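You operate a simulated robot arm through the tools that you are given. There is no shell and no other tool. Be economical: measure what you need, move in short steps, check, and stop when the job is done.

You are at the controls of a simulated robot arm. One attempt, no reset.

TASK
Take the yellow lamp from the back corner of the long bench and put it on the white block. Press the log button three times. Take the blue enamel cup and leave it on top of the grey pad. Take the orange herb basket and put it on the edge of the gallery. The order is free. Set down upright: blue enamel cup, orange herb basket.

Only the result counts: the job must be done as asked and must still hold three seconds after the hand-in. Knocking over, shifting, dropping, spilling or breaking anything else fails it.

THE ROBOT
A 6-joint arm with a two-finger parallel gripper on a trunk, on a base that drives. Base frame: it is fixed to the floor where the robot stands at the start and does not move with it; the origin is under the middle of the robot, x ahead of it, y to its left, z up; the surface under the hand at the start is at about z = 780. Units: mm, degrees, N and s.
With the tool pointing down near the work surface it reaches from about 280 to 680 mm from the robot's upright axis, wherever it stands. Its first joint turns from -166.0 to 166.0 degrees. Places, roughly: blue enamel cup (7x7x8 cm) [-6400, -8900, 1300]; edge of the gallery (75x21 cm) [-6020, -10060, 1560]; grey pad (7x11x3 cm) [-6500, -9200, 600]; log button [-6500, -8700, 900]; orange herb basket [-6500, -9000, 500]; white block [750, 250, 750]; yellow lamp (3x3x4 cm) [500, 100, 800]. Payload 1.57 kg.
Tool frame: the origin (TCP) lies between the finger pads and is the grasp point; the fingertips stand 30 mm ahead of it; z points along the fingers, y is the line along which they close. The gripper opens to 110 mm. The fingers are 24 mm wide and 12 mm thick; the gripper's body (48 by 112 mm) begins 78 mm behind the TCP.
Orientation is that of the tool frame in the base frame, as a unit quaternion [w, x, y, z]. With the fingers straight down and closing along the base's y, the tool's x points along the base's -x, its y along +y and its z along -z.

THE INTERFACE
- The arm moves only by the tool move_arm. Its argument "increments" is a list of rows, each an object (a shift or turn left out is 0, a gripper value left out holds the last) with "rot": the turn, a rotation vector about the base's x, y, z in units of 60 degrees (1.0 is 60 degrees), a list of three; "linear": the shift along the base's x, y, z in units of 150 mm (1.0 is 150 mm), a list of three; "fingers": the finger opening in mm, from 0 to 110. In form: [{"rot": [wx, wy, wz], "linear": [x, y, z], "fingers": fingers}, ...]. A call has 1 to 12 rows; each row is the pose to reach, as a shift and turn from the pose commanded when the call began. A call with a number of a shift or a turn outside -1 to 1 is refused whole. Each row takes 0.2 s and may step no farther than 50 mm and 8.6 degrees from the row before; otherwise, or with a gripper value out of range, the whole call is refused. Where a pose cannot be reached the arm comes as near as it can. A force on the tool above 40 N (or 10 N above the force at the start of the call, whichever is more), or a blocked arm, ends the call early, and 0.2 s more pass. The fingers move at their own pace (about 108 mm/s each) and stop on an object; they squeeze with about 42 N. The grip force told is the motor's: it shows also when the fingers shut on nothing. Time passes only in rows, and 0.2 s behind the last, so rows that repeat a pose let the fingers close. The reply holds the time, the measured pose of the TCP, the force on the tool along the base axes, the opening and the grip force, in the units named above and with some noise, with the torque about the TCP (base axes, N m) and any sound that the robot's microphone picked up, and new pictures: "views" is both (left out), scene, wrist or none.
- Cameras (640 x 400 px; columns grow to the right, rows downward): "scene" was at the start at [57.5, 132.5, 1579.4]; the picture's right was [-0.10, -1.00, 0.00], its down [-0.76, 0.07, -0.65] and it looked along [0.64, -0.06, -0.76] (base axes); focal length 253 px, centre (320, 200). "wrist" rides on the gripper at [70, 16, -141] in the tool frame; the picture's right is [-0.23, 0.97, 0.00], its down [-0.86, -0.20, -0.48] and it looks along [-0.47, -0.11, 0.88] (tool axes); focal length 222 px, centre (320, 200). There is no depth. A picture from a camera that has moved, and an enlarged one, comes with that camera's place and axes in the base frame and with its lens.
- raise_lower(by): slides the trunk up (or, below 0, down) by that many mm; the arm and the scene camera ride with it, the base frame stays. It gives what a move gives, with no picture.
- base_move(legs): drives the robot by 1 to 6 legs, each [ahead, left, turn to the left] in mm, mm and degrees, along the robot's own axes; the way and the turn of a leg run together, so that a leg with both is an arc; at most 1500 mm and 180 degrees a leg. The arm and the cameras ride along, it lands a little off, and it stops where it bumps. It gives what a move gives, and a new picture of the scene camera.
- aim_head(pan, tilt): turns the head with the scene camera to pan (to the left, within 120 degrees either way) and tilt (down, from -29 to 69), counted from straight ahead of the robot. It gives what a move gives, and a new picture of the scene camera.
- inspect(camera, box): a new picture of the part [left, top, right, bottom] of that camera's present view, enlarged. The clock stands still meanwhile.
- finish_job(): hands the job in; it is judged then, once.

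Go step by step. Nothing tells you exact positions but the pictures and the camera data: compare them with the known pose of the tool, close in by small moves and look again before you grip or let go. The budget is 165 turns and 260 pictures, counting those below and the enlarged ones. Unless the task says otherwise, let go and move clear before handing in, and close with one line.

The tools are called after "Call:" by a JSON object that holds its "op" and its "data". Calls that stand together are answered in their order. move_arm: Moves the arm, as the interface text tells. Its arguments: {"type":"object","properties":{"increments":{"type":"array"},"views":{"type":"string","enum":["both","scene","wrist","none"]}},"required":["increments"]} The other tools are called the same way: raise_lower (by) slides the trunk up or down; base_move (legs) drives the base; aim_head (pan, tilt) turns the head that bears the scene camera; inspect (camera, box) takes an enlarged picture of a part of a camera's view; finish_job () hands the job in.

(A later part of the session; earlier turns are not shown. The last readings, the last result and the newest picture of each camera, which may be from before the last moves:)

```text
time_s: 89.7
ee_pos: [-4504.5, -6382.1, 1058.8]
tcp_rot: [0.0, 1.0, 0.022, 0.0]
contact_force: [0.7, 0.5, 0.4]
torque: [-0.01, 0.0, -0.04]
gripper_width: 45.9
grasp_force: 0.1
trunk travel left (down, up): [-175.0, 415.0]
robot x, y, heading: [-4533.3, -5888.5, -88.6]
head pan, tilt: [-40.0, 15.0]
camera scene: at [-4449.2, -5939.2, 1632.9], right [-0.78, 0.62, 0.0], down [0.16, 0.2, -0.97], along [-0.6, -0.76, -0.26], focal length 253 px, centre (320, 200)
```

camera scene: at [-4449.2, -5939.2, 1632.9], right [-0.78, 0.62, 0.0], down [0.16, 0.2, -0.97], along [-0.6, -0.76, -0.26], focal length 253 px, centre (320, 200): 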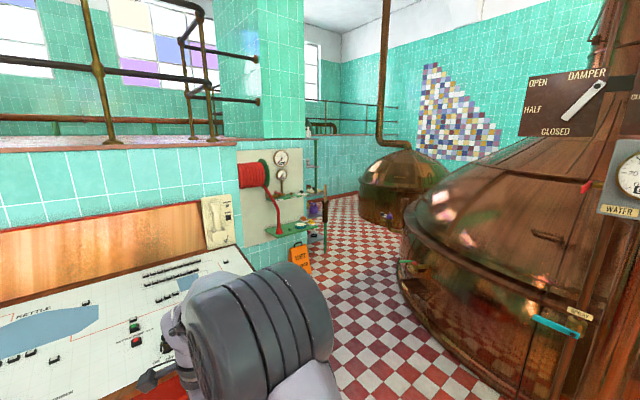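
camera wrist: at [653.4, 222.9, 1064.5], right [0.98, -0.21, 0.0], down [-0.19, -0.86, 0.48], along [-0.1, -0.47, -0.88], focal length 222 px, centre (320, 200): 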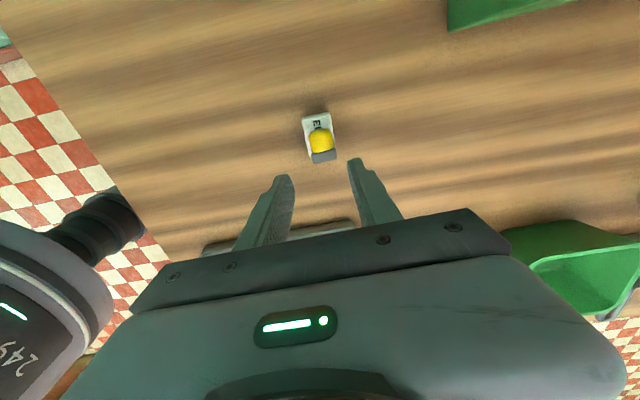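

There's a diagonal passage about 1.2 m wide between kettle two (edge near (-6620, -7240)) and the sign at about (-6080, -8430). I'll turn and drive along bearing −131°.

Call:
{"op": "base_move", "data": {"legs": [[0, 0, -42.5], [1450, 0, 0], [850, 0, 0]]}}

Call:
{"op": "aim_head", "data": {"pan": 20, "tilt": 20}}

```text
time_s: 102.6
ee_pos: [-6291.8, -7932.1, 1059.4]
tcp_rot: [0.0, 0.937, -0.348, -0.001]
contact_force: [-0.8, -0.8, 0.4]
torque: [0.03, -0.01, 0.02]
gripper_width: 46.0
grasp_force: 0.1
trunk travel left (down, up): [-175.0, 415.0]
robot x, y, heading: [-5978.2, -7553.4, -131.4]
head pan, tilt: [-40.0, 15.0]
camera scene: at [-5948.3, -7647.2, 1632.8], right [-0.15, 0.99, 0.0], down [0.26, 0.04, -0.97], along [-0.96, -0.14, -0.26], focal length 253 px, centre (320, 200)
```

scene: 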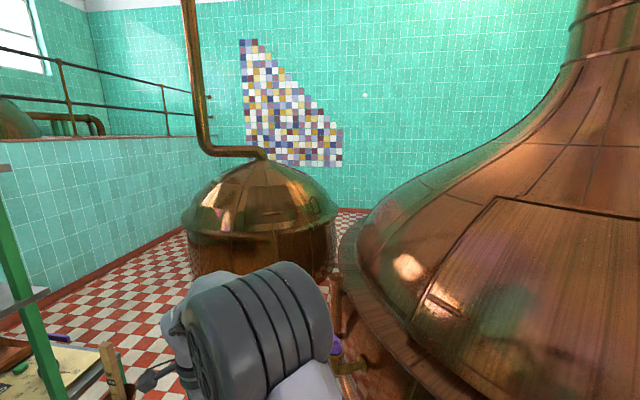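

```text
time_s: 103.9
ee_pos: [-6291.1, -7931.0, 1059.1]
tcp_rot: [0.0, 0.938, -0.348, 0.0]
contact_force: [0.7, 0.9, -0.5]
torque: [0.0, -0.02, -0.03]
gripper_width: 46.0
grasp_force: 0.0
trunk travel left (down, up): [-175.0, 415.0]
robot x, y, heading: [-5971.6, -7556.5, -131.7]
head pan, tilt: [20.0, 20.0]
camera scene: at [-5890.0, -7719.8, 1624.7], right [-0.93, 0.37, 0.0], down [0.13, 0.32, -0.94], along [-0.35, -0.87, -0.34], focal length 253 px, centre (320, 200)
```

scene: 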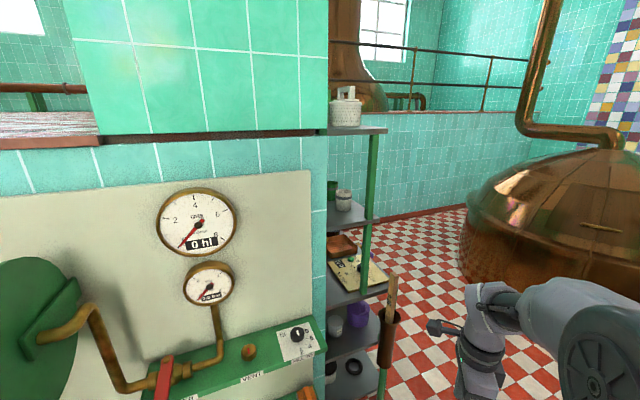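

I see the rack on the wall's far side, a wooden pole near (-6540, -8480), and a kettle valve near (-6830, -7690). I'll advance a little and check the gap between them.

Call:
{"op": "base_move", "data": {"legs": [[480, 0, 0], [0, 0, -28]]}}

Call:
{"op": "aim_head", "data": {"pan": -25, "tilt": 45}}

Call:
{"op": "aim_head", "data": {"pan": 60, "tilt": 45}}

```text
time_s: 108.2
ee_pos: [-6758.5, -8119.2, 1059.0]
tcp_rot: [-0.001, 0.829, -0.559, 0.0]
contact_force: [-0.7, -0.7, 1.0]
torque: [-0.01, 0.0, -0.03]
gripper_width: 46.1
grasp_force: 0.0
trunk travel left (down, up): [-175.0, 415.0]
robot x, y, heading: [-6301.7, -7932.6, -158.8]
head pan, tilt: [20.0, 20.0]
camera scene: at [-6304.0, -8114.4, 1624.7], right [-0.66, 0.75, 0.0], down [0.26, 0.23, -0.94], along [-0.71, -0.62, -0.34], focal length 253 px, centre (320, 200)
```

scene: 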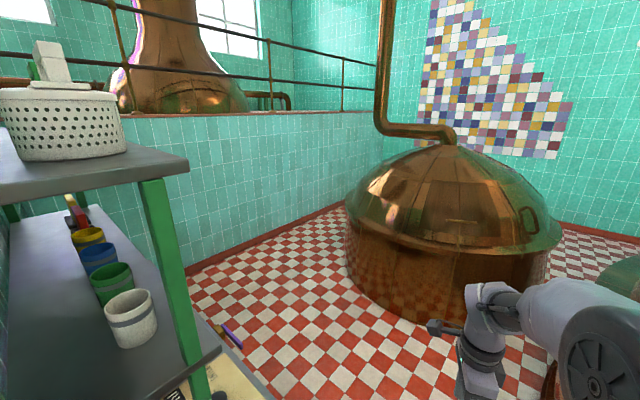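

```text
time_s: 109.4
ee_pos: [-6757.7, -8119.7, 1058.6]
tcp_rot: [0.0, 0.829, -0.559, 0.0]
contact_force: [0.4, 0.7, 0.0]
torque: [0.0, -0.02, 0.02]
gripper_width: 46.0
grasp_force: 0.1
trunk travel left (down, up): [-175.0, 415.0]
robot x, y, heading: [-6304.9, -7929.7, -158.5]
head pan, tilt: [-25.0, 45.0]
camera scene: at [-6314.9, -8047.9, 1586.1], right [0.07, 1.0, 0.0], down [0.71, -0.05, -0.71], along [-0.71, 0.05, -0.71], focal length 253 px, centre (320, 200)
```

scene: 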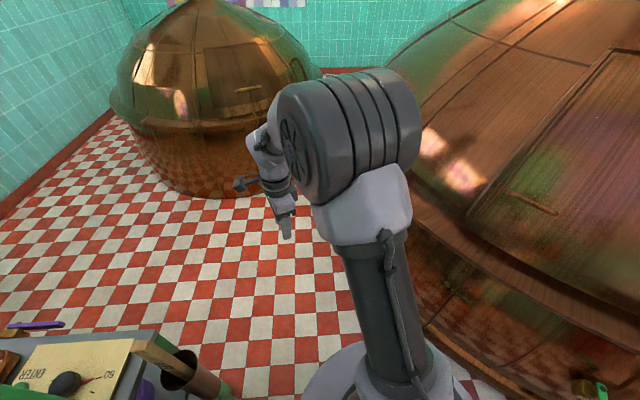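

```text
time_s: 111.0
ee_pos: [-6758.7, -8120.2, 1059.6]
tcp_rot: [0.0, 0.829, -0.559, 0.0]
contact_force: [-0.2, -0.9, 0.2]
torque: [0.0, -0.03, 0.03]
gripper_width: 46.2
grasp_force: 0.1
trunk travel left (down, up): [-175.0, 415.0]
robot x, y, heading: [-6305.4, -7933.5, -158.8]
head pan, tilt: [60.0, 45.0]
camera scene: at [-6246.3, -8133.6, 1586.0], right [-0.99, 0.15, 0.0], down [0.11, 0.7, -0.71], along [-0.11, -0.7, -0.71], focal length 253 px, centre (320, 200)
```

scene: 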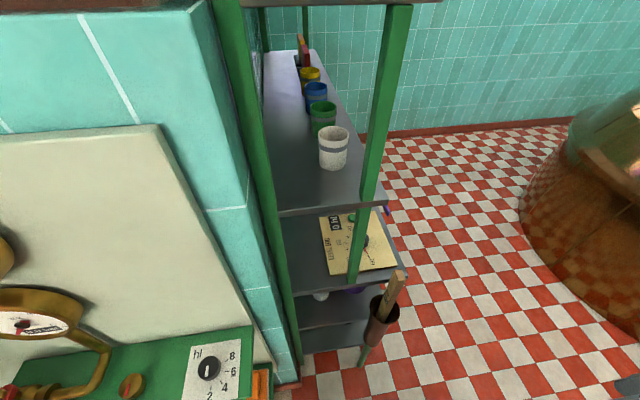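

The "pole" is a stick in a holder on the rack's front corner. The rack's cup shelf shows white, green, blue and yellow cups. The line ahead passes midway between the holder and the valve, so I'll drive through, then turn left to face the rack.

Call:
{"op": "base_move", "data": {"legs": [[500, 0, 0], [500, 0, 0]]}}

Call:
{"op": "base_move", "data": {"legs": [[0, 0, 155]]}}

Call:
{"op": "aim_head", "data": {"pan": -30, "tilt": 35}}

```text
time_s: 116.4
ee_pos: [-7681.5, -8487.7, 1058.8]
tcp_rot: [0.0, 0.832, -0.555, 0.0]
contact_force: [-0.4, -0.3, -0.4]
torque: [-0.01, -0.01, -0.02]
gripper_width: 46.0
grasp_force: 0.1
trunk travel left (down, up): [-175.0, 415.0]
robot x, y, heading: [-7226.2, -8296.2, -158.1]
head pan, tilt: [60.0, 45.0]
camera scene: at [-7168.9, -8497.3, 1586.0], right [-0.99, 0.14, 0.0], down [0.1, 0.7, -0.71], along [-0.1, -0.7, -0.71], focal length 253 px, centre (320, 200)
```

scene: 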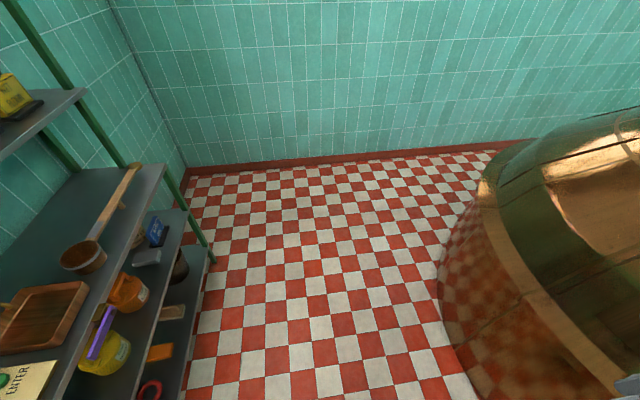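

```text
time_s: 123.1
ee_pos: [-6736.5, -8332.8, 1058.9]
tcp_rot: [0.0, 0.738, 0.675, 0.0]
contact_force: [0.0, -0.4, -0.4]
torque: [0.0, 0.0, -0.01]
gripper_width: 46.1
grasp_force: 0.1
trunk travel left (down, up): [-175.0, 415.0]
robot x, y, heading: [-7225.0, -8293.0, -6.1]
head pan, tilt: [60.0, 45.0]
camera scene: at [-7184.6, -8086.8, 1586.0], right [0.81, -0.59, 0.0], down [-0.42, -0.57, -0.71], along [0.42, 0.57, -0.71], focal length 253 px, centre (320, 200)
```

scene: 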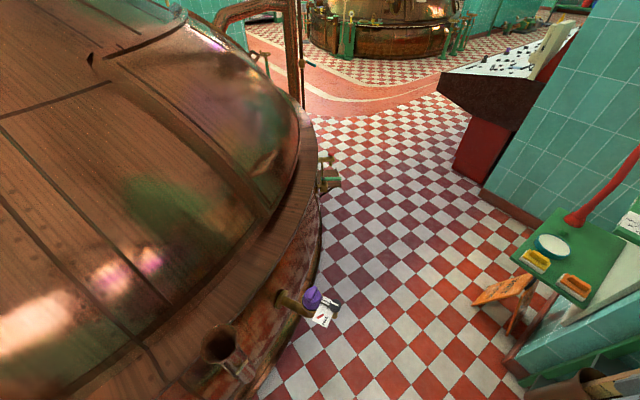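

```text
time_s: 124.7
ee_pos: [-6735.6, -8332.8, 1059.7]
tcp_rot: [-0.001, 0.739, 0.674, -0.001]
contact_force: [-0.3, -0.3, 0.9]
torque: [-0.02, -0.01, 0.0]
gripper_width: 46.1
grasp_force: 0.2
trunk travel left (down, up): [-175.0, 415.0]
robot x, y, heading: [-7228.7, -8295.0, -5.9]
head pan, tilt: [-30.0, 35.0]
camera scene: at [-7161.1, -8204.3, 1600.8], right [-0.59, -0.81, 0.0], down [-0.46, 0.34, -0.82], along [0.66, -0.48, -0.57], focal length 253 px, centre (320, 200)
```

scene: 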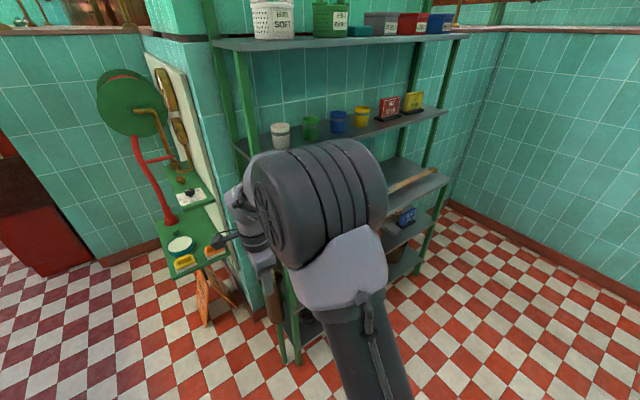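

I now have a clear view of the rack: blue cup near (-6420, -8830) on the second shelf, the ENTER board on the middle shelf, orange basket and grey pad lower. I'll square up and strafe right to stand opposite.

Call:
{"op": "base_move", "data": {"legs": [[0, 0, 6], [0, -600, 0]]}}

Call:
{"op": "aim_head", "data": {"pan": 20, "tilt": 40}}

```text
time_s: 128.6
ee_pos: [-6734.0, -8878.1, 1059.9]
tcp_rot: [0.0, 0.7, 0.715, -0.001]
contact_force: [0.4, 0.4, 0.0]
torque: [-0.01, 0.01, -0.03]
gripper_width: 46.0
grasp_force: 0.1
trunk travel left (down, up): [-175.0, 415.0]
robot x, y, heading: [-7224.0, -8892.1, 0.6]
head pan, tilt: [-30.0, 35.0]
camera scene: at [-7169.7, -8797.7, 1600.9], right [-0.49, -0.87, 0.0], down [-0.5, 0.28, -0.82], along [0.71, -0.4, -0.57], focal length 253 px, centre (320, 200)
```

scene: 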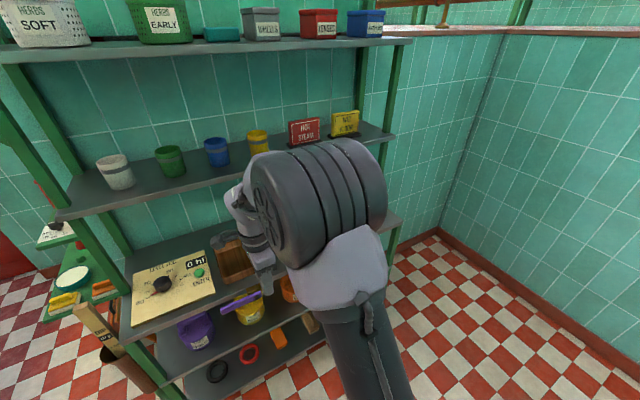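

```text
time_s: 129.8
ee_pos: [-6734.2, -8877.8, 1059.8]
tcp_rot: [0.0, 0.699, 0.715, 0.0]
contact_force: [0.5, -1.2, 0.2]
torque: [0.04, 0.0, 0.01]
gripper_width: 46.0
grasp_force: 0.1
trunk travel left (down, up): [-175.0, 415.0]
robot x, y, heading: [-7224.2, -8897.0, 0.3]
head pan, tilt: [20.0, 40.0]
camera scene: at [-7166.5, -8724.2, 1593.3], right [0.35, -0.94, 0.0], down [-0.6, -0.22, -0.77], along [0.72, 0.27, -0.64], focal length 253 px, centre (320, 200)
```

scene: 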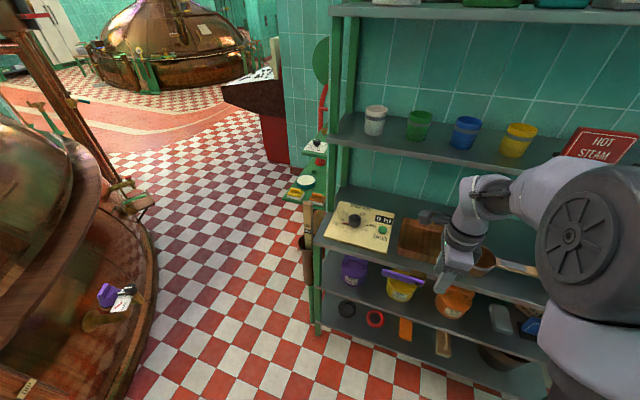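

Everything is in view now. I'll enlarge the board and cups, and the lower shelf.

Call:
{"op": "inspect", "data": {"camera": "scene", "box": [310, 90, 550, 240]}}

Call:
{"op": "inspect", "data": {"camera": "scene", "box": [310, 200, 550, 350]}}

```text
2.67 times, centred on (430, 165) of scene
camera zoom: at [-7166.5, -8724.2, 1593.3], right [0.35, -0.94, 0.0], down [-0.6, -0.22, -0.77], along [0.72, 0.27, -0.64], focal length 674 px, centre (27, 293)
```

zoom: 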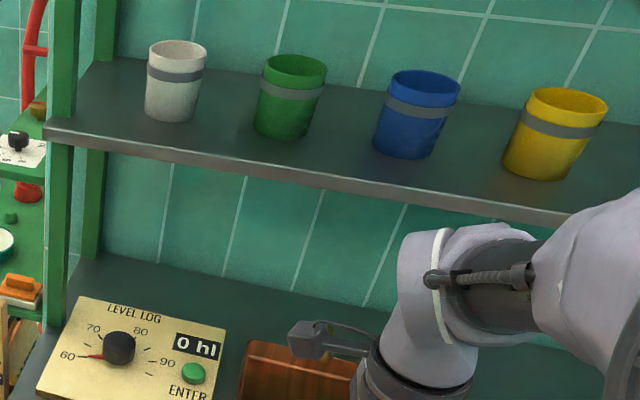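

```text
2.67 times, centred on (430, 275) of scene
camera zoom: at [-7166.5, -8724.2, 1593.3], right [0.35, -0.94, 0.0], down [-0.6, -0.22, -0.77], along [0.72, 0.27, -0.64], focal length 674 px, centre (27, 0)
```

zoom: 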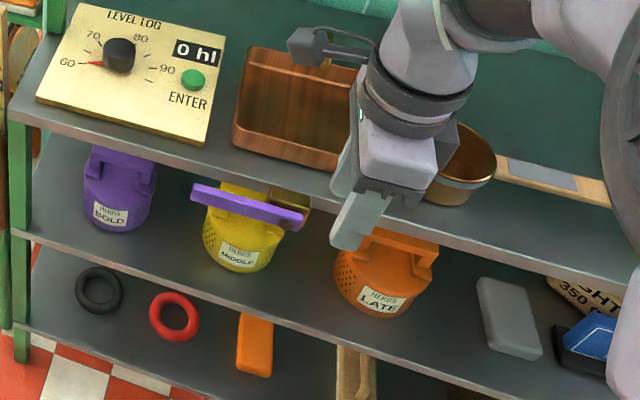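

The green ENTER button sits at about (-6450, -8711, 879), the cup and basket labels are clear, and the grey pad lies right of the LATE basket. I'll turn the hand so its camera is on top once it points forward, starting in free space.

Call:
{"op": "move_arm", "data": {"increments": [{"linear": [-0.2, 0, 0], "rot": [0, 0, -0.14]}, {"linear": [-0.4, 0, 0], "rot": [0, 0, -0.28]}, {"linear": [-0.5, 0, 0], "rot": [0, 0, -0.42]}, {"linear": [-0.5, 0, 0], "rot": [0, 0, -0.56]}, {"linear": [-0.5, 0, 0], "rot": [0, 0, -0.7]}, {"linear": [-0.5, 0, 0], "rot": [0, 0, -0.84]}, {"linear": [-0.5, 0, 0], "rot": [0, 0, -0.98]}], "views": "none"}}

Call:
{"op": "move_arm", "data": {"increments": [{"rot": [0, 0, -0.14]}, {"rot": [0, 0, -0.28]}, {"rot": [0, 0, -0.42]}, {"rot": [0, 0, -0.5]}], "views": "both"}}

```text
time_s: 131.4
ee_pos: [-6807.9, -8877.4, 1060.6]
tcp_rot: [-0.001, 0.96, 0.278, 0.0]
contact_force: [0.0, -0.8, 0.5]
torque: [-0.01, 0.02, -0.02]
gripper_width: 46.0
grasp_force: 0.1
trunk travel left (down, up): [-175.0, 415.0]
robot x, y, heading: [-7228.1, -8893.3, 0.5]
head pan, tilt: [20.0, 40.0]
```

```text
time_s: 132.4
ee_pos: [-6807.6, -8877.3, 1060.4]
tcp_rot: [0.0, 1.0, 0.02, 0.0]
contact_force: [0.2, 0.8, 0.1]
torque: [0.02, -0.02, 0.0]
gripper_width: 46.0
grasp_force: 0.0
trunk travel left (down, up): [-175.0, 415.0]
robot x, y, heading: [-7226.3, -8893.6, 0.7]
head pan, tilt: [20.0, 40.0]
camera scene: at [-7166.6, -8724.1, 1593.3], right [0.35, -0.94, 0.0], down [-0.6, -0.22, -0.77], along [0.72, 0.27, -0.64], focal length 253 px, centre (320, 200)
camera wrist: at [-6737.2, -8890.6, 1200.0], right [-0.19, -0.98, 0.0], down [-0.86, 0.17, 0.48], along [-0.47, 0.09, -0.88], focal length 222 px, centre (320, 200)
```

scene: 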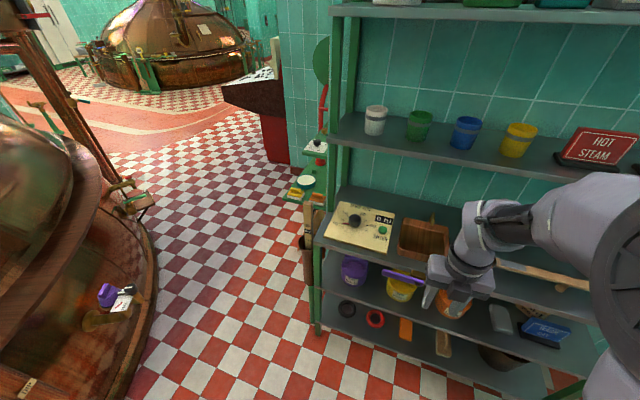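
wrist: 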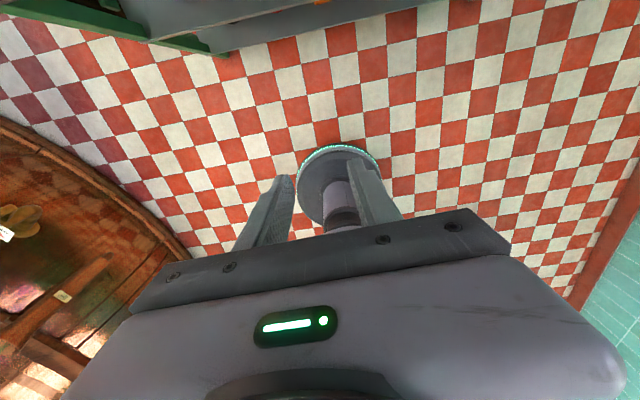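

The hand turned fine. Now I'll pitch it 45° forward with fingers closed for pressing the button.

Call:
{"op": "move_arm", "data": {"increments": [{"rot": [0, -0.13, 0], "fingers": 0}, {"rot": [0, -0.26, 0], "linear": [0, 0.2, 0]}, {"rot": [0, -0.39, 0], "linear": [0, 0.4, 0]}, {"rot": [0, -0.52, 0], "linear": [0, 0.6, 0]}, {"rot": [0, -0.65, 0], "linear": [0, 0.8, 0]}, {"rot": [0, -0.75, 0], "linear": [0, 1, 0]}], "views": "both"}}

```text
time_s: 133.8
ee_pos: [-6809.6, -8723.9, 1057.8]
tcp_rot: [0.009, 0.924, 0.02, 0.383]
contact_force: [0.1, 0.2, 0.6]
torque: [-0.02, 0.0, -0.01]
gripper_width: 0.1
grasp_force: 21.0
out of reach, approached as far as the arm can: row 2, 3, 4
trunk travel left (down, up): [-175.0, 415.0]
robot x, y, heading: [-7222.9, -8894.4, 0.3]
head pan, tilt: [20.0, 40.0]
camera scene: at [-7166.6, -8723.4, 1593.2], right [0.35, -0.94, 0.0], down [-0.6, -0.22, -0.77], along [0.72, 0.27, -0.64], focal length 253 px, centre (320, 200)
camera wrist: at [-6859.5, -8735.8, 1205.8], right [-0.13, -0.98, -0.13], down [-0.95, 0.16, -0.27], along [0.29, 0.09, -0.95], focal length 222 px, centre (320, 200)
```

scene: 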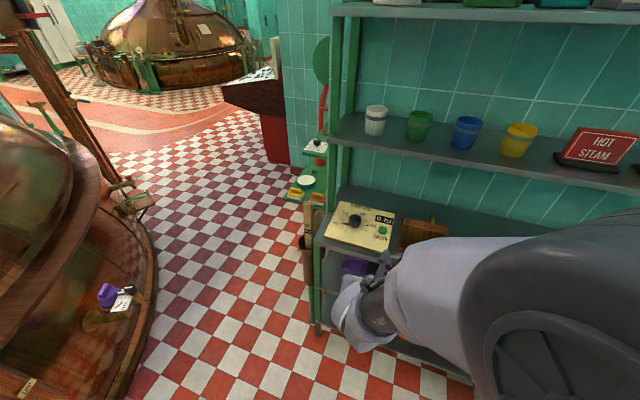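
wrist: 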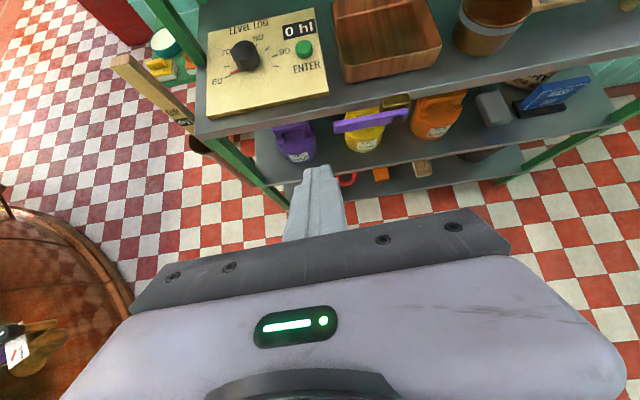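

The wrist view confirms the button at (-6450, -8713, 879), and the display reads "0 hl". I'll drive 150 mm nearer to bring it well within reach.

Call:
{"op": "base_move", "data": {"legs": [[150, 0, 0]]}}

Call:
{"op": "inspect", "data": {"camera": "wrist", "box": [160, 0, 480, 200]}}

```text
time_s: 135.2
ee_pos: [-6659.2, -8723.1, 1057.7]
tcp_rot: [0.007, 0.924, 0.021, 0.382]
contact_force: [0.6, -0.7, -0.3]
torque: [0.01, 0.05, -0.03]
gripper_width: 0.0
grasp_force: 21.6
trunk travel left (down, up): [-175.0, 415.0]
robot x, y, heading: [-7074.9, -8891.7, 0.3]
head pan, tilt: [20.0, 40.0]
camera scene: at [-7016.8, -8723.0, 1593.2], right [0.35, -0.94, 0.0], down [-0.6, -0.22, -0.77], along [0.72, 0.27, -0.64], focal length 253 px, centre (320, 200)
```

scene: 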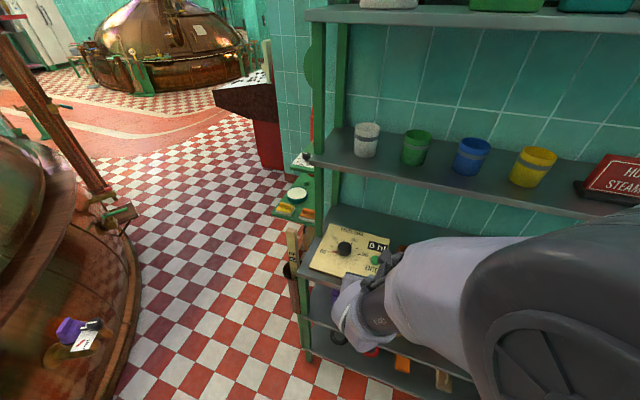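

```text
2.00 times, centred on (320, 100) of wrist
camera zoom: at [-6709.4, -8735.2, 1205.6], right [-0.13, -0.98, -0.13], down [-0.95, 0.16, -0.27], along [0.29, 0.09, -0.95], focal length 444 px, centre (320, 400)
```

zoom: 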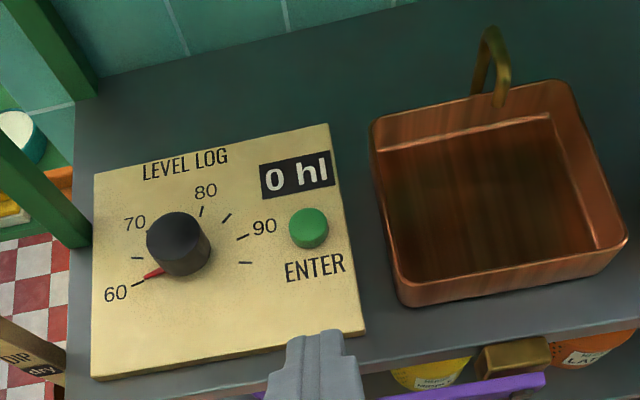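

Button is at about (-6455, -8714, 884). I'll bring the closed fingertips to a hover above it.

Call:
{"op": "move_arm", "data": {"increments": [{"linear": [0.3, 0.03, -0.1]}, {"linear": [0.6, 0.06, -0.2]}, {"linear": [0.9, 0.06, -0.3]}, {"linear": [1, 0.06, -0.45]}], "views": "none"}}

Call:
{"op": "move_arm", "data": {"increments": [{"linear": [0.2, 0, -0.1]}, {"linear": [0.273, 0, -0.2]}, {"linear": [0.273, 0, -0.27]}], "views": "both"}}

Call:
{"op": "inspect", "data": {"camera": "wrist", "box": [240, 100, 400, 200]}}

```text
time_s: 136.2
ee_pos: [-6511.7, -8713.4, 990.2]
tcp_rot: [0.009, 0.924, 0.019, 0.382]
contact_force: [0.8, -0.3, 0.4]
torque: [-0.02, 0.02, -0.03]
gripper_width: 0.0
grasp_force: 21.4
trunk travel left (down, up): [-175.0, 415.0]
robot x, y, heading: [-7078.8, -8893.5, 0.3]
head pan, tilt: [20.0, 40.0]
```

```text
time_s: 137.0
ee_pos: [-6470.8, -8714.2, 949.6]
tcp_rot: [0.007, 0.924, 0.021, 0.383]
contact_force: [1.2, 0.9, 0.2]
torque: [0.0, 0.01, 0.0]
gripper_width: 0.0
grasp_force: 21.3
trunk travel left (down, up): [-175.0, 415.0]
robot x, y, heading: [-7077.5, -8889.6, 0.2]
head pan, tilt: [20.0, 40.0]
camera scene: at [-7017.9, -8722.9, 1593.3], right [0.35, -0.94, 0.0], down [-0.6, -0.22, -0.77], along [0.72, 0.27, -0.64], focal length 253 px, centre (320, 200)
camera wrist: at [-6520.2, -8726.3, 1099.3], right [-0.13, -0.98, -0.13], down [-0.95, 0.16, -0.27], along [0.29, 0.09, -0.95], focal length 222 px, centre (320, 200)
```

scene: 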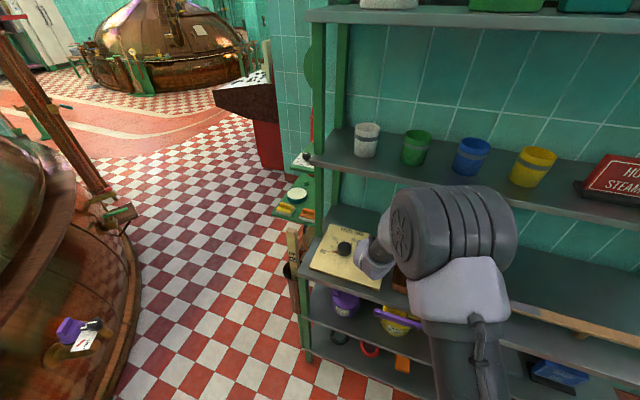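
wrist: 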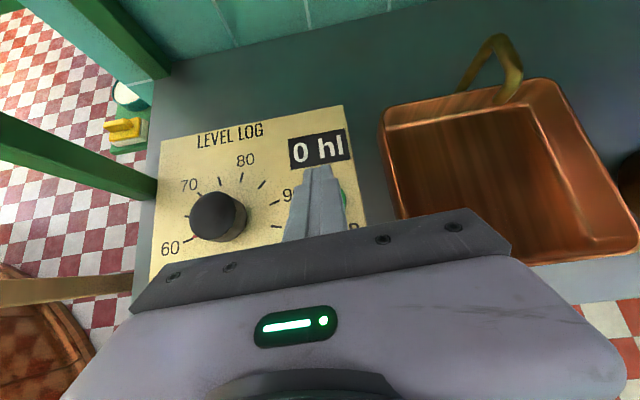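

```text
4.00 times, centred on (320, 150) of wrist
camera zoom: at [-6520.2, -8726.3, 1099.3], right [-0.13, -0.98, -0.13], down [-0.95, 0.16, -0.27], along [0.29, 0.09, -0.95], focal length 888 px, centre (320, 400)
```

zoom: 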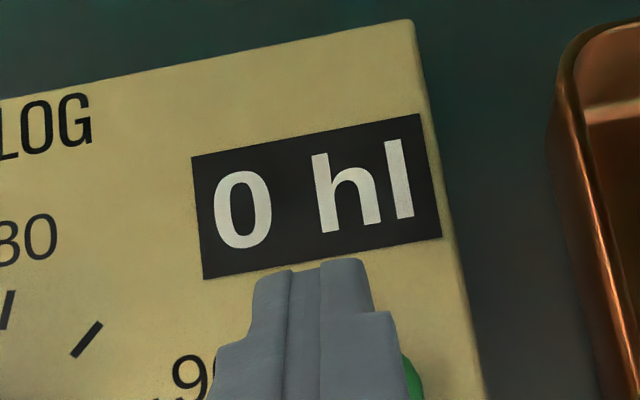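

The fingertips are over the button (y centre ≈ −8716). I'll lower in small steps towards contact.

Call:
{"op": "move_arm", "data": {"increments": [{"linear": [0.02, -0.01, -0.1]}, {"linear": [0.02, -0.01, -0.18]}, {"linear": [0.02, -0.01, -0.2]}, {"linear": [0.02, -0.01, -0.22]}, {"linear": [0.02, -0.01, -0.24]}], "views": "wrist"}}

```text
time_s: 138.2
ee_pos: [-6468.6, -8713.9, 914.8]
tcp_rot: [0.008, 0.923, 0.019, 0.383]
contact_force: [0.9, -0.6, 3.9]
torque: [0.0, -0.07, -0.03]
gripper_width: 0.1
grasp_force: 20.9
trunk travel left (down, up): [-175.0, 415.0]
robot x, y, heading: [-7080.0, -8889.3, 0.3]
head pan, tilt: [20.0, 40.0]
heard: click
camera wrist: at [-6517.2, -8727.6, 1062.7], right [-0.13, -0.98, -0.13], down [-0.95, 0.16, -0.27], along [0.29, 0.09, -0.95], focal length 222 px, centre (320, 200)
```

wrist: 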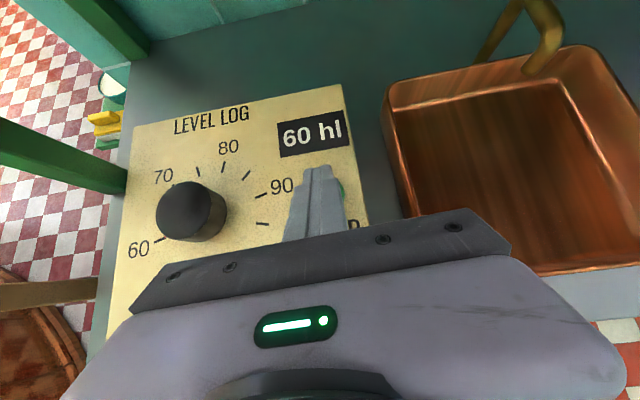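

One click, and the display now reads 60 hl. I'll release and press a second time.

Call:
{"op": "move_arm", "data": {"increments": [{"linear": [0, 0, 0.1]}, {"linear": [0, 0, 0.1]}, {"linear": [0, 0, 0.1]}, {"linear": [0, 0, 0.04]}, {"linear": [0, 0, 0.02]}, {"linear": [0, 0, 0]}, {"linear": [0, 0, -0.004]}], "views": "none"}}

```text
time_s: 139.8
ee_pos: [-6466.8, -8714.5, 913.1]
tcp_rot: [0.008, 0.924, 0.02, 0.383]
contact_force: [0.1, 2.2, 7.6]
torque: [0.08, -0.08, 0.03]
gripper_width: 0.1
grasp_force: 22.1
trunk travel left (down, up): [-175.0, 415.0]
robot x, y, heading: [-7077.2, -8890.4, 0.2]
head pan, tilt: [20.0, 40.0]
heard: click
```

Second click heard. I'll do the third press and then lift clear.

Call:
{"op": "move_arm", "data": {"increments": [{"linear": [0, 0, 0.1]}, {"linear": [0, 0, 0.1]}, {"linear": [0, 0, 0.1]}, {"linear": [0, 0, 0.04]}, {"linear": [0, 0, 0.02]}, {"linear": [0, 0, 0]}, {"linear": [0, 0, 0]}], "views": "none"}}

```text
time_s: 141.4
ee_pos: [-6467.7, -8715.1, 913.0]
tcp_rot: [0.007, 0.923, 0.021, 0.384]
contact_force: [2.8, -0.6, 16.2]
torque: [0.01, -0.28, -0.06]
gripper_width: 0.1
grasp_force: 21.6
trunk travel left (down, up): [-175.0, 415.0]
robot x, y, heading: [-7076.7, -8893.0, 0.4]
head pan, tilt: [20.0, 40.0]
heard: click
```

Three clicks are done. I'll lift off, then back the base away to make room for the forward-pointing grasp of the cup.

Call:
{"op": "move_arm", "data": {"increments": [{"linear": [0, 0, 0.2]}, {"linear": [-0.1, 0, 0.5]}, {"linear": [-0.3, -0.1, 0.75]}, {"linear": [-0.5, -0.3, 0.85]}], "views": "wrist"}}

Call:
{"op": "base_move", "data": {"legs": [[-250, 0, 0]]}}

Call:
{"op": "raise_lower", "data": {"by": 220}}

```text
refused: row 3 steps farther than a row can; nothing moved
```

```text
time_s: 143.2
ee_pos: [-6717.5, -8716.5, 910.9]
tcp_rot: [0.009, 0.924, 0.019, 0.383]
contact_force: [0.8, 0.2, -0.5]
torque: [0.03, -0.01, -0.01]
gripper_width: 0.0
grasp_force: 21.4
trunk travel left (down, up): [-175.0, 415.0]
robot x, y, heading: [-7327.4, -8894.8, 0.6]
head pan, tilt: [20.0, 40.0]
camera scene: at [-7268.4, -8724.8, 1593.3], right [0.35, -0.94, 0.0], down [-0.6, -0.22, -0.77], along [0.72, 0.27, -0.64], focal length 253 px, centre (320, 200)
```

scene: 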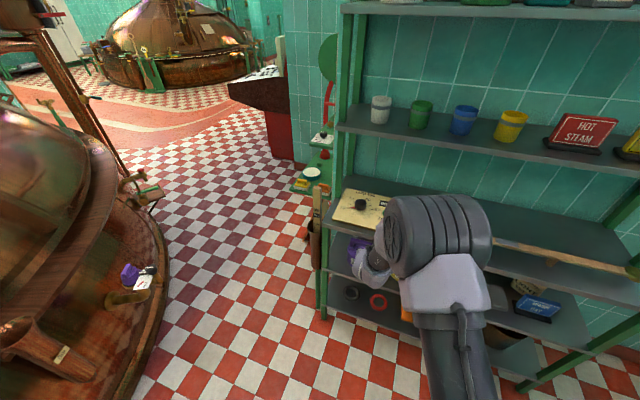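

```text
time_s: 145.5
ee_pos: [-6717.6, -8717.9, 1131.2]
tcp_rot: [0.007, 0.924, 0.02, 0.382]
contact_force: [-1.4, -0.2, 0.4]
torque: [0.0, 0.02, 0.0]
gripper_width: 0.0
grasp_force: 21.6
trunk travel left (down, up): [-395.0, 195.0]
robot x, y, heading: [-7328.1, -8892.4, 0.3]
head pan, tilt: [20.0, 40.0]
```

The arm lift was refused and the base backed away first, dragging the fingers off the button. I must check that the board wasn't moved.

Call:
{"op": "aim_head", "data": {"pan": 20, "tilt": 45}}

Call:
{"op": "inspect", "data": {"camera": "scene", "box": [310, 120, 470, 220]}}

```text
time_s: 146.2
ee_pos: [-6717.8, -8717.7, 1131.9]
tcp_rot: [0.008, 0.924, 0.019, 0.382]
contact_force: [-0.2, 0.0, -0.3]
torque: [0.0, 0.02, -0.02]
gripper_width: 0.0
grasp_force: 21.2
trunk travel left (down, up): [-395.0, 195.0]
robot x, y, heading: [-7325.7, -8894.6, 0.7]
head pan, tilt: [20.0, 45.0]
camera scene: at [-7271.0, -8726.1, 1806.0], right [0.35, -0.94, 0.0], down [-0.66, -0.25, -0.71], along [0.66, 0.25, -0.71], focal length 253 px, centre (320, 200)
```

scene: 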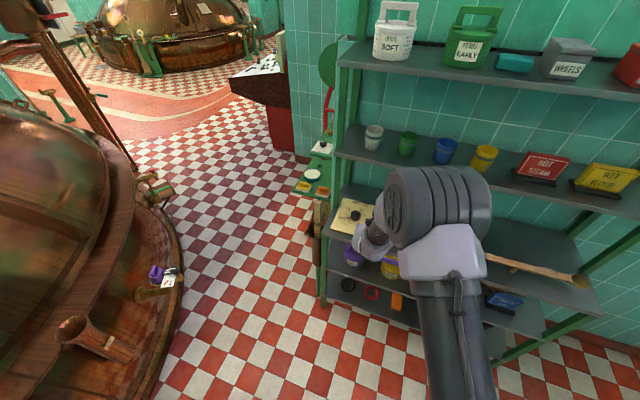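

```text
4.00 times, centred on (390, 170) of scene
camera zoom: at [-7271.0, -8726.1, 1806.0], right [0.35, -0.94, 0.0], down [-0.66, -0.25, -0.71], along [0.66, 0.25, -0.71], focal length 1012 px, centre (40, 320)
```

zoom: 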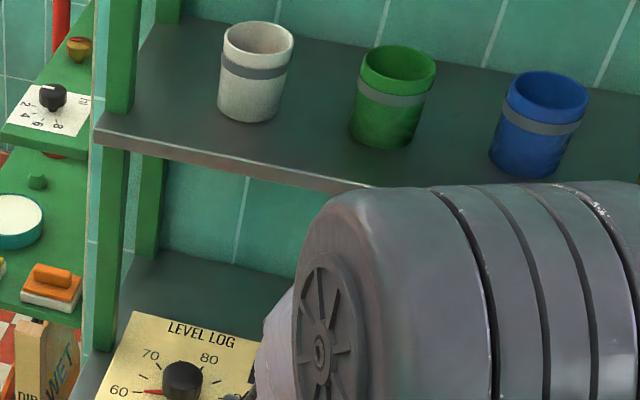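

I'll check the board's place against the tray and shelf edge through the wrist camera.

Call:
{"op": "inspect", "data": {"camera": "wrist", "box": [160, 0, 480, 200]}}

```text
2.00 times, centred on (320, 100) of wrist
camera zoom: at [-6767.2, -8730.1, 1279.8], right [-0.13, -0.98, -0.13], down [-0.95, 0.16, -0.27], along [0.29, 0.09, -0.95], focal length 444 px, centre (320, 400)
```

zoom: 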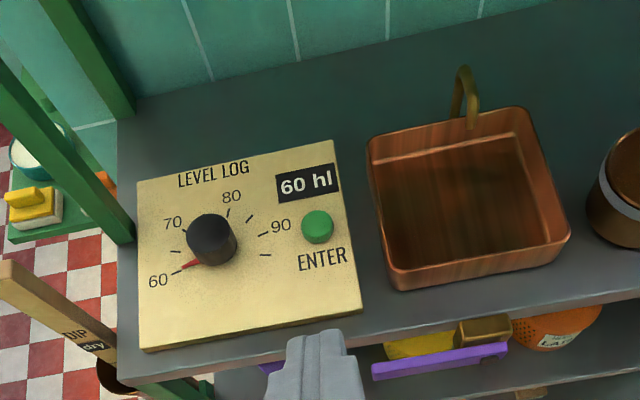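

The board hasn't moved: its button is at (-6458, -8714) and its offsets to the tray match. Now I'll pitch the hand level and bring it in front of the blue cup.

Call:
{"op": "move_arm", "data": {"increments": [{"rot": [0, -0.125, 0], "linear": [0.08, -0.16, 0.16], "fingers": 95}, {"rot": [0, -0.25, 0], "linear": [0.16, -0.33, 0.33]}, {"rot": [0, -0.375, 0], "linear": [0.24, -0.5, 0.5]}, {"rot": [0, -0.5, 0], "linear": [0.3, -0.67, 0.67]}, {"rot": [0, -0.625, 0], "linear": [0.35, -0.84, 0.84]}, {"rot": [0, -0.75, 0], "linear": [0.4, -1, 1]}], "views": "both"}}

```text
time_s: 147.6
ee_pos: [-6567.0, -8782.9, 1352.8]
tcp_rot: [0.064, 0.744, 0.012, 0.666]
contact_force: [0.3, 0.0, 0.6]
torque: [0.01, -0.02, -0.03]
gripper_width: 95.0
grasp_force: 0.1
out of reach, approached as far as the arm can: row 1, 2, 3, 4, 5, 6
trunk travel left (down, up): [-395.0, 195.0]
robot x, y, heading: [-7325.5, -8890.0, 0.2]
head pan, tilt: [20.0, 45.0]
camera scene: at [-7270.8, -8725.9, 1806.0], right [0.35, -0.94, 0.0], down [-0.66, -0.25, -0.71], along [0.66, 0.25, -0.71], focal length 253 px, centre (320, 200)
camera wrist: at [-6698.7, -8780.8, 1437.4], right [-0.09, -0.99, -0.12], down [-0.56, 0.15, -0.82], along [0.82, -0.01, -0.57], focal length 222 px, centre (320, 200)
```

scene: 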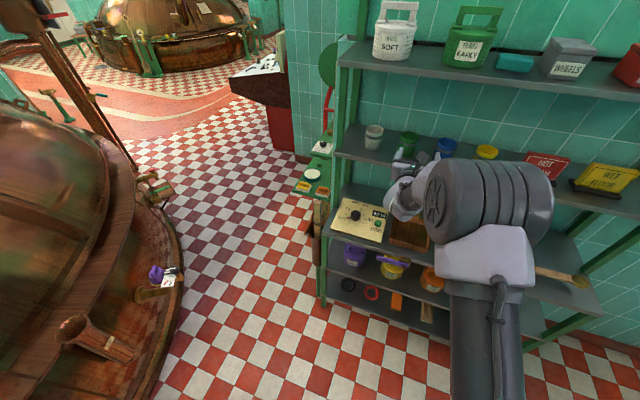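
wrist: 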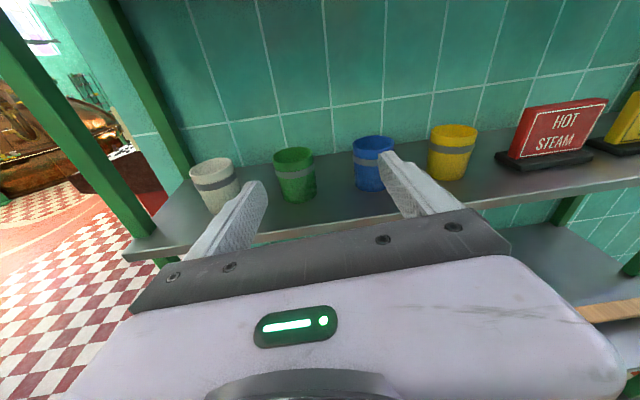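

The level pose so near the axis wasn't fully reachable; the hand stopped at (-6567, -8783, 1353), almost level. I'll test with a small backward-safe correction to see which reference is used.

Call:
{"op": "move_arm", "data": {"increments": [{"linear": [0, 0, 0.05]}, {"linear": [0, 0, 0.05]}], "views": "none"}}

```text
time_s: 148.2
ee_pos: [-6566.8, -8783.1, 1361.2]
tcp_rot: [0.062, 0.744, 0.013, 0.665]
contact_force: [0.3, 0.0, -0.3]
torque: [-0.03, -0.01, -0.03]
gripper_width: 94.8
grasp_force: 0.0
trunk travel left (down, up): [-395.0, 195.0]
robot x, y, heading: [-7327.4, -8894.4, 0.1]
head pan, tilt: [20.0, 45.0]
```

Increments count from the reached pose. A 45° pitch is comfortable for this arm and fits between the shelves, so I'll go back to that and line up with the cup.

Call:
{"op": "move_arm", "data": {"increments": [{"linear": [-0.2, -0.08, 0.05], "rot": [0, 0.11, 0]}, {"linear": [-0.4, -0.16, 0.1], "rot": [0, 0.22, 0]}, {"linear": [-0.6, -0.25, 0.15], "rot": [0, 0.33, 0]}, {"linear": [-0.8, -0.33, 0.2], "rot": [0, 0.44, 0]}, {"linear": [-1, -0.42, 0.3], "rot": [0, 0.55, 0]}, {"linear": [-1, -0.5, 0.35], "rot": [0, 0.65, 0]}], "views": "none"}}

```text
time_s: 149.6
ee_pos: [-6714.4, -8858.8, 1415.0]
tcp_rot: [0.061, 0.916, 0.028, 0.396]
contact_force: [0.0, 0.8, 0.5]
torque: [0.03, -0.02, -0.01]
gripper_width: 94.9
grasp_force: 0.1
trunk travel left (down, up): [-395.0, 195.0]
robot x, y, heading: [-7329.3, -8895.0, 0.6]
head pan, tilt: [20.0, 45.0]
```

Small roll error to fix; I'll correct it, line up y with the cup, then drive 220 mm nearer.

Call:
{"op": "move_arm", "data": {"increments": [{"linear": [-0.2, -0.05, 0], "rot": [0.064, 0.015, 0]}, {"linear": [-0.4, -0.095, 0], "rot": [0.128, 0.029, -0.005]}, {"linear": [-0.5, -0.095, 0], "rot": [0.128, 0.029, -0.005]}], "views": "none"}}

Call:
{"op": "base_move", "data": {"legs": [[220, 0, 0]]}}

Call:
{"op": "inspect", "data": {"camera": "wrist", "box": [0, 0, 640, 400]}}

```text
time_s: 150.4
ee_pos: [-6794.8, -8861.7, 1405.4]
tcp_rot: [-0.001, 0.93, 0.003, 0.369]
contact_force: [-1.1, 0.7, -0.1]
torque: [-0.01, -0.05, -0.01]
gripper_width: 95.2
grasp_force: 0.0
out of reach, approached as far as the arm can: row 2, 3
trunk travel left (down, up): [-395.0, 195.0]
robot x, y, heading: [-7328.0, -8892.0, 0.6]
head pan, tilt: [20.0, 45.0]
```

```text
time_s: 152.1
ee_pos: [-6578.3, -8861.5, 1405.8]
tcp_rot: [0.001, 0.929, 0.002, 0.369]
contact_force: [-0.1, 0.5, -1.0]
torque: [0.02, 0.0, -0.01]
gripper_width: 95.0
grasp_force: 0.1
trunk travel left (down, up): [-395.0, 195.0]
robot x, y, heading: [-7108.3, -8889.7, 0.3]
head pan, tilt: [20.0, 45.0]
camera scene: at [-7051.1, -8728.0, 1808.3], right [0.3, -0.95, 0.0], down [-0.65, -0.21, -0.73], along [0.69, 0.22, -0.69], focal length 253 px, centre (320, 200)
```

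scene: 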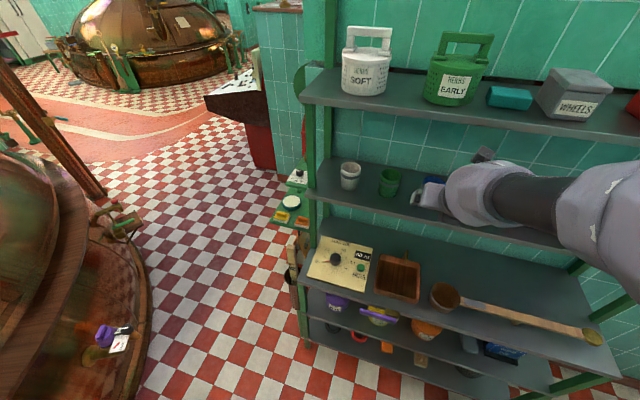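

```text
1.00 times, centred on (320, 200) of wrist (not enlarged: the box is as wide or as high as the picture)
camera zoom: at [-6623.7, -8876.4, 1555.8], right [-0.16, -0.97, -0.15], down [-0.95, 0.2, -0.24], along [0.26, 0.11, -0.96], focal length 222 px, centre (320, 200)
```

zoom: 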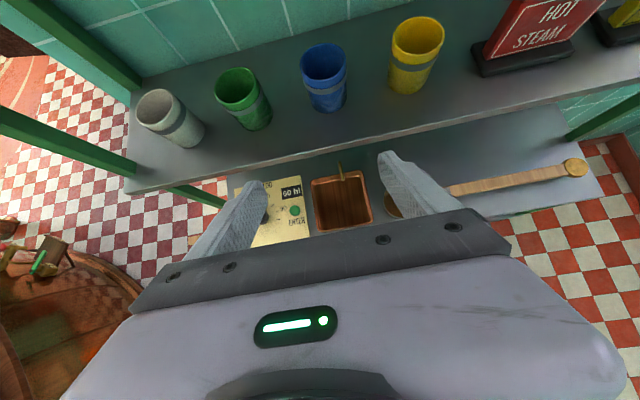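

The cup seems further in than thought: rim near (-6350, -8886, 1293). I'll enlarge for precision.

Call:
{"op": "inspect", "data": {"camera": "wrist", "box": [200, 0, 460, 160]}}

Call:
{"op": "inspect", "data": {"camera": "scene", "box": [320, 60, 480, 240]}}

```text
2.46 times, centred on (330, 80) of wrist
camera zoom: at [-6623.7, -8876.4, 1555.8], right [-0.16, -0.97, -0.15], down [-0.95, 0.2, -0.24], along [0.26, 0.11, -0.96], focal length 547 px, centre (295, 495)
```

zoom: 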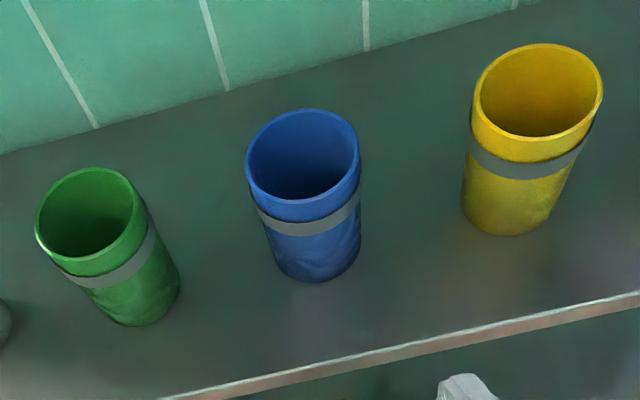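

```text
2.22 times, centred on (400, 150) of scene
camera zoom: at [-7051.1, -8728.0, 1808.3], right [0.3, -0.95, 0.0], down [-0.65, -0.21, -0.73], along [0.69, 0.22, -0.69], focal length 562 px, centre (142, 311)
```

zoom: 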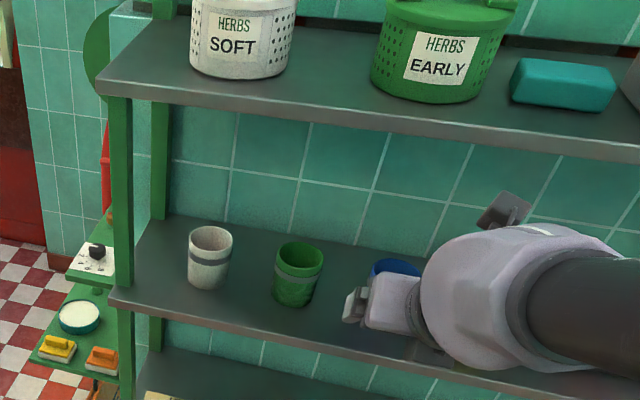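

Refined: cup axis at about (-6340, -8886), standing on the shelf at z ≈ 1200, with shelf fronts near x = −6435. I'll drive 90 mm closer and shift sideways, then approach along the tool axis.

Call:
{"op": "base_move", "data": {"legs": [[90, 0, 0]]}}

Call:
{"op": "move_arm", "data": {"increments": [{"linear": [0.1, -0.165, -0.1]}, {"linear": [0.3, -0.165, -0.3]}], "views": "both"}}

Call:
{"op": "inspect", "data": {"camera": "wrist", "box": [200, 40, 460, 200]}}

```text
time_s: 153.2
ee_pos: [-6487.8, -8859.2, 1405.1]
tcp_rot: [-0.001, 0.929, 0.004, 0.369]
contact_force: [0.6, -0.8, 0.0]
torque: [0.03, 0.04, 0.02]
gripper_width: 95.1
grasp_force: 0.0
trunk travel left (down, up): [-395.0, 195.0]
robot x, y, heading: [-7022.0, -8891.5, 0.4]
head pan, tilt: [20.0, 45.0]
camera scene: at [-6961.2, -8727.1, 1808.3], right [0.31, -0.95, 0.0], down [-0.65, -0.21, -0.73], along [0.69, 0.23, -0.69], focal length 253 px, centre (320, 200)
```

scene: 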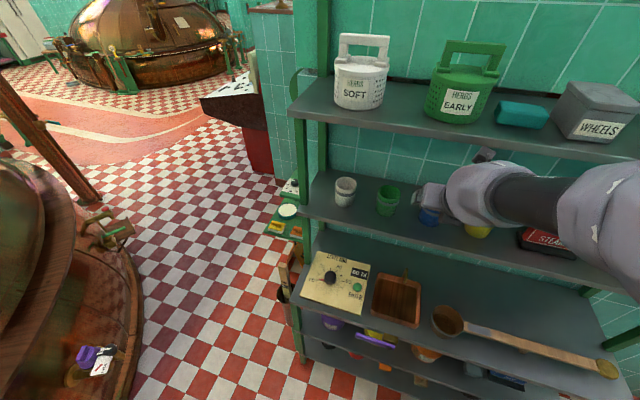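

```text
time_s: 153.8
ee_pos: [-6441.1, -8885.3, 1359.4]
tcp_rot: [0.003, 0.929, 0.002, 0.37]
contact_force: [0.5, 1.1, 0.5]
torque: [0.03, 0.02, -0.04]
gripper_width: 95.1
grasp_force: 0.0
out of reach, approached as far as the arm can: row 1
trunk travel left (down, up): [-395.0, 195.0]
robot x, y, heading: [-7022.8, -8893.3, 0.3]
head pan, tilt: [20.0, 45.0]
camera scene: at [-6961.2, -8724.3, 1805.8], right [0.35, -0.94, 0.0], down [-0.66, -0.25, -0.71], along [0.66, 0.25, -0.71], focal length 253 px, centre (320, 200)
camera wrist: at [-6488.0, -8899.5, 1508.4], right [-0.16, -0.98, -0.15], down [-0.95, 0.2, -0.24], along [0.26, 0.1, -0.96], focal length 222 px, centre (320, 200)
```

scene: 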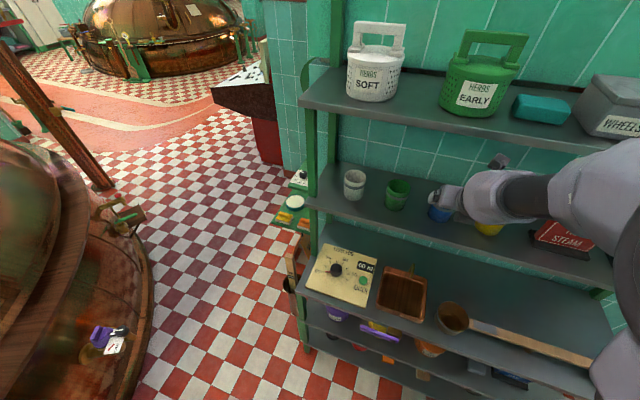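
wrist: 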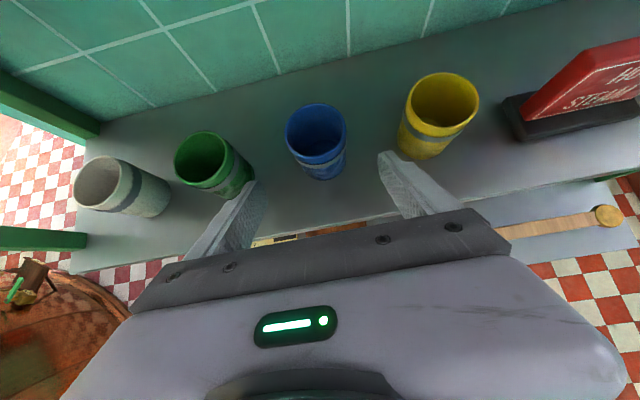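

```text
2.46 times, centred on (330, 120) of wrist
camera zoom: at [-6488.0, -8899.5, 1508.4], right [-0.16, -0.98, -0.15], down [-0.95, 0.2, -0.24], along [0.26, 0.1, -0.96], focal length 547 px, centre (295, 397)
```

zoom: 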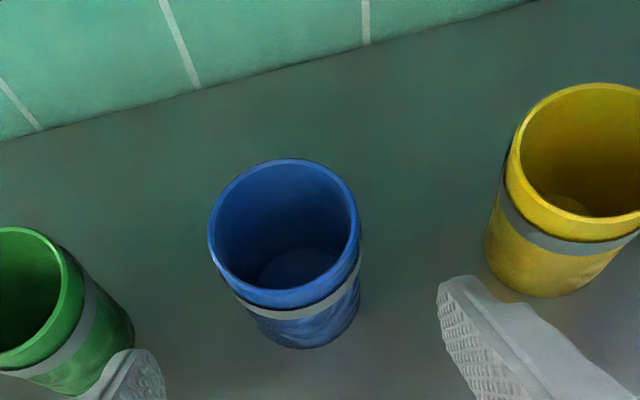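

The cup's axis is at (-6348, -8884), z 1195–1282, and the fingers straddle it. I'll advance down along the tool line to it.

Call:
{"op": "move_arm", "data": {"increments": [{"linear": [0.15, 0, -0.2]}, {"linear": [0.32, 0, -0.4]}, {"linear": [0.48, 0, -0.58]}, {"linear": [0.62, 0, -0.74]}], "views": "wrist"}}

Call:
{"op": "inspect", "data": {"camera": "wrist", "box": [200, 40, 460, 220]}}

```text
time_s: 154.8
ee_pos: [-6354.0, -8880.1, 1253.0]
tcp_rot: [-0.001, 0.93, 0.003, 0.368]
contact_force: [-0.3, 0.2, 1.5]
torque: [-0.03, -0.04, -0.01]
gripper_width: 95.0
grasp_force: 0.1
out of reach, approached as far as the arm can: row 2, 3
trunk travel left (down, up): [-395.0, 195.0]
robot x, y, heading: [-7022.7, -8890.0, 0.6]
head pan, tilt: [20.0, 45.0]
camera wrist: at [-6398.7, -8896.4, 1402.0], right [-0.16, -0.97, -0.16], down [-0.95, 0.2, -0.24], along [0.26, 0.11, -0.96], focal length 222 px, centre (320, 200)
```

wrist: 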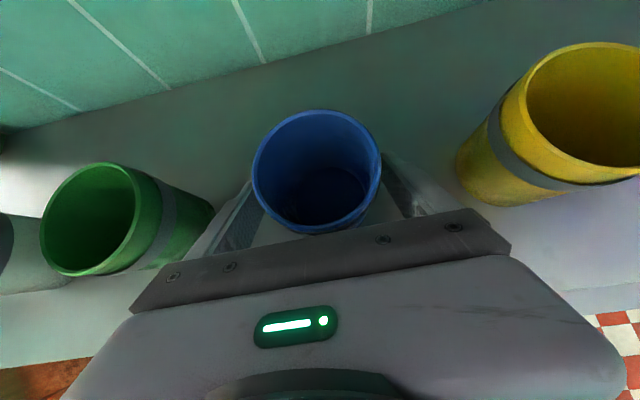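

```text
2.22 times, centred on (330, 130) of wrist
camera zoom: at [-6398.7, -8896.4, 1402.0], right [-0.16, -0.97, -0.16], down [-0.95, 0.2, -0.24], along [0.26, 0.11, -0.96], focal length 494 px, centre (298, 356)
```

zoom: 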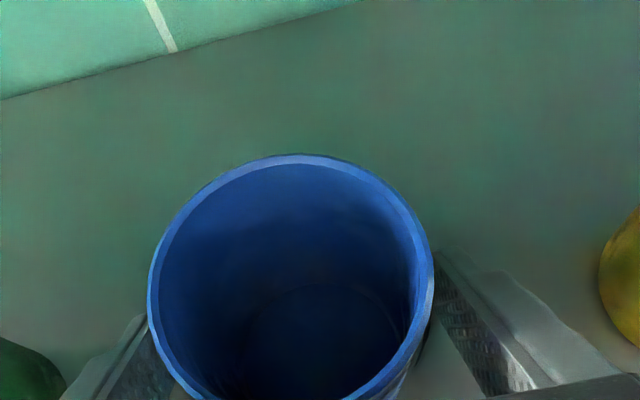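

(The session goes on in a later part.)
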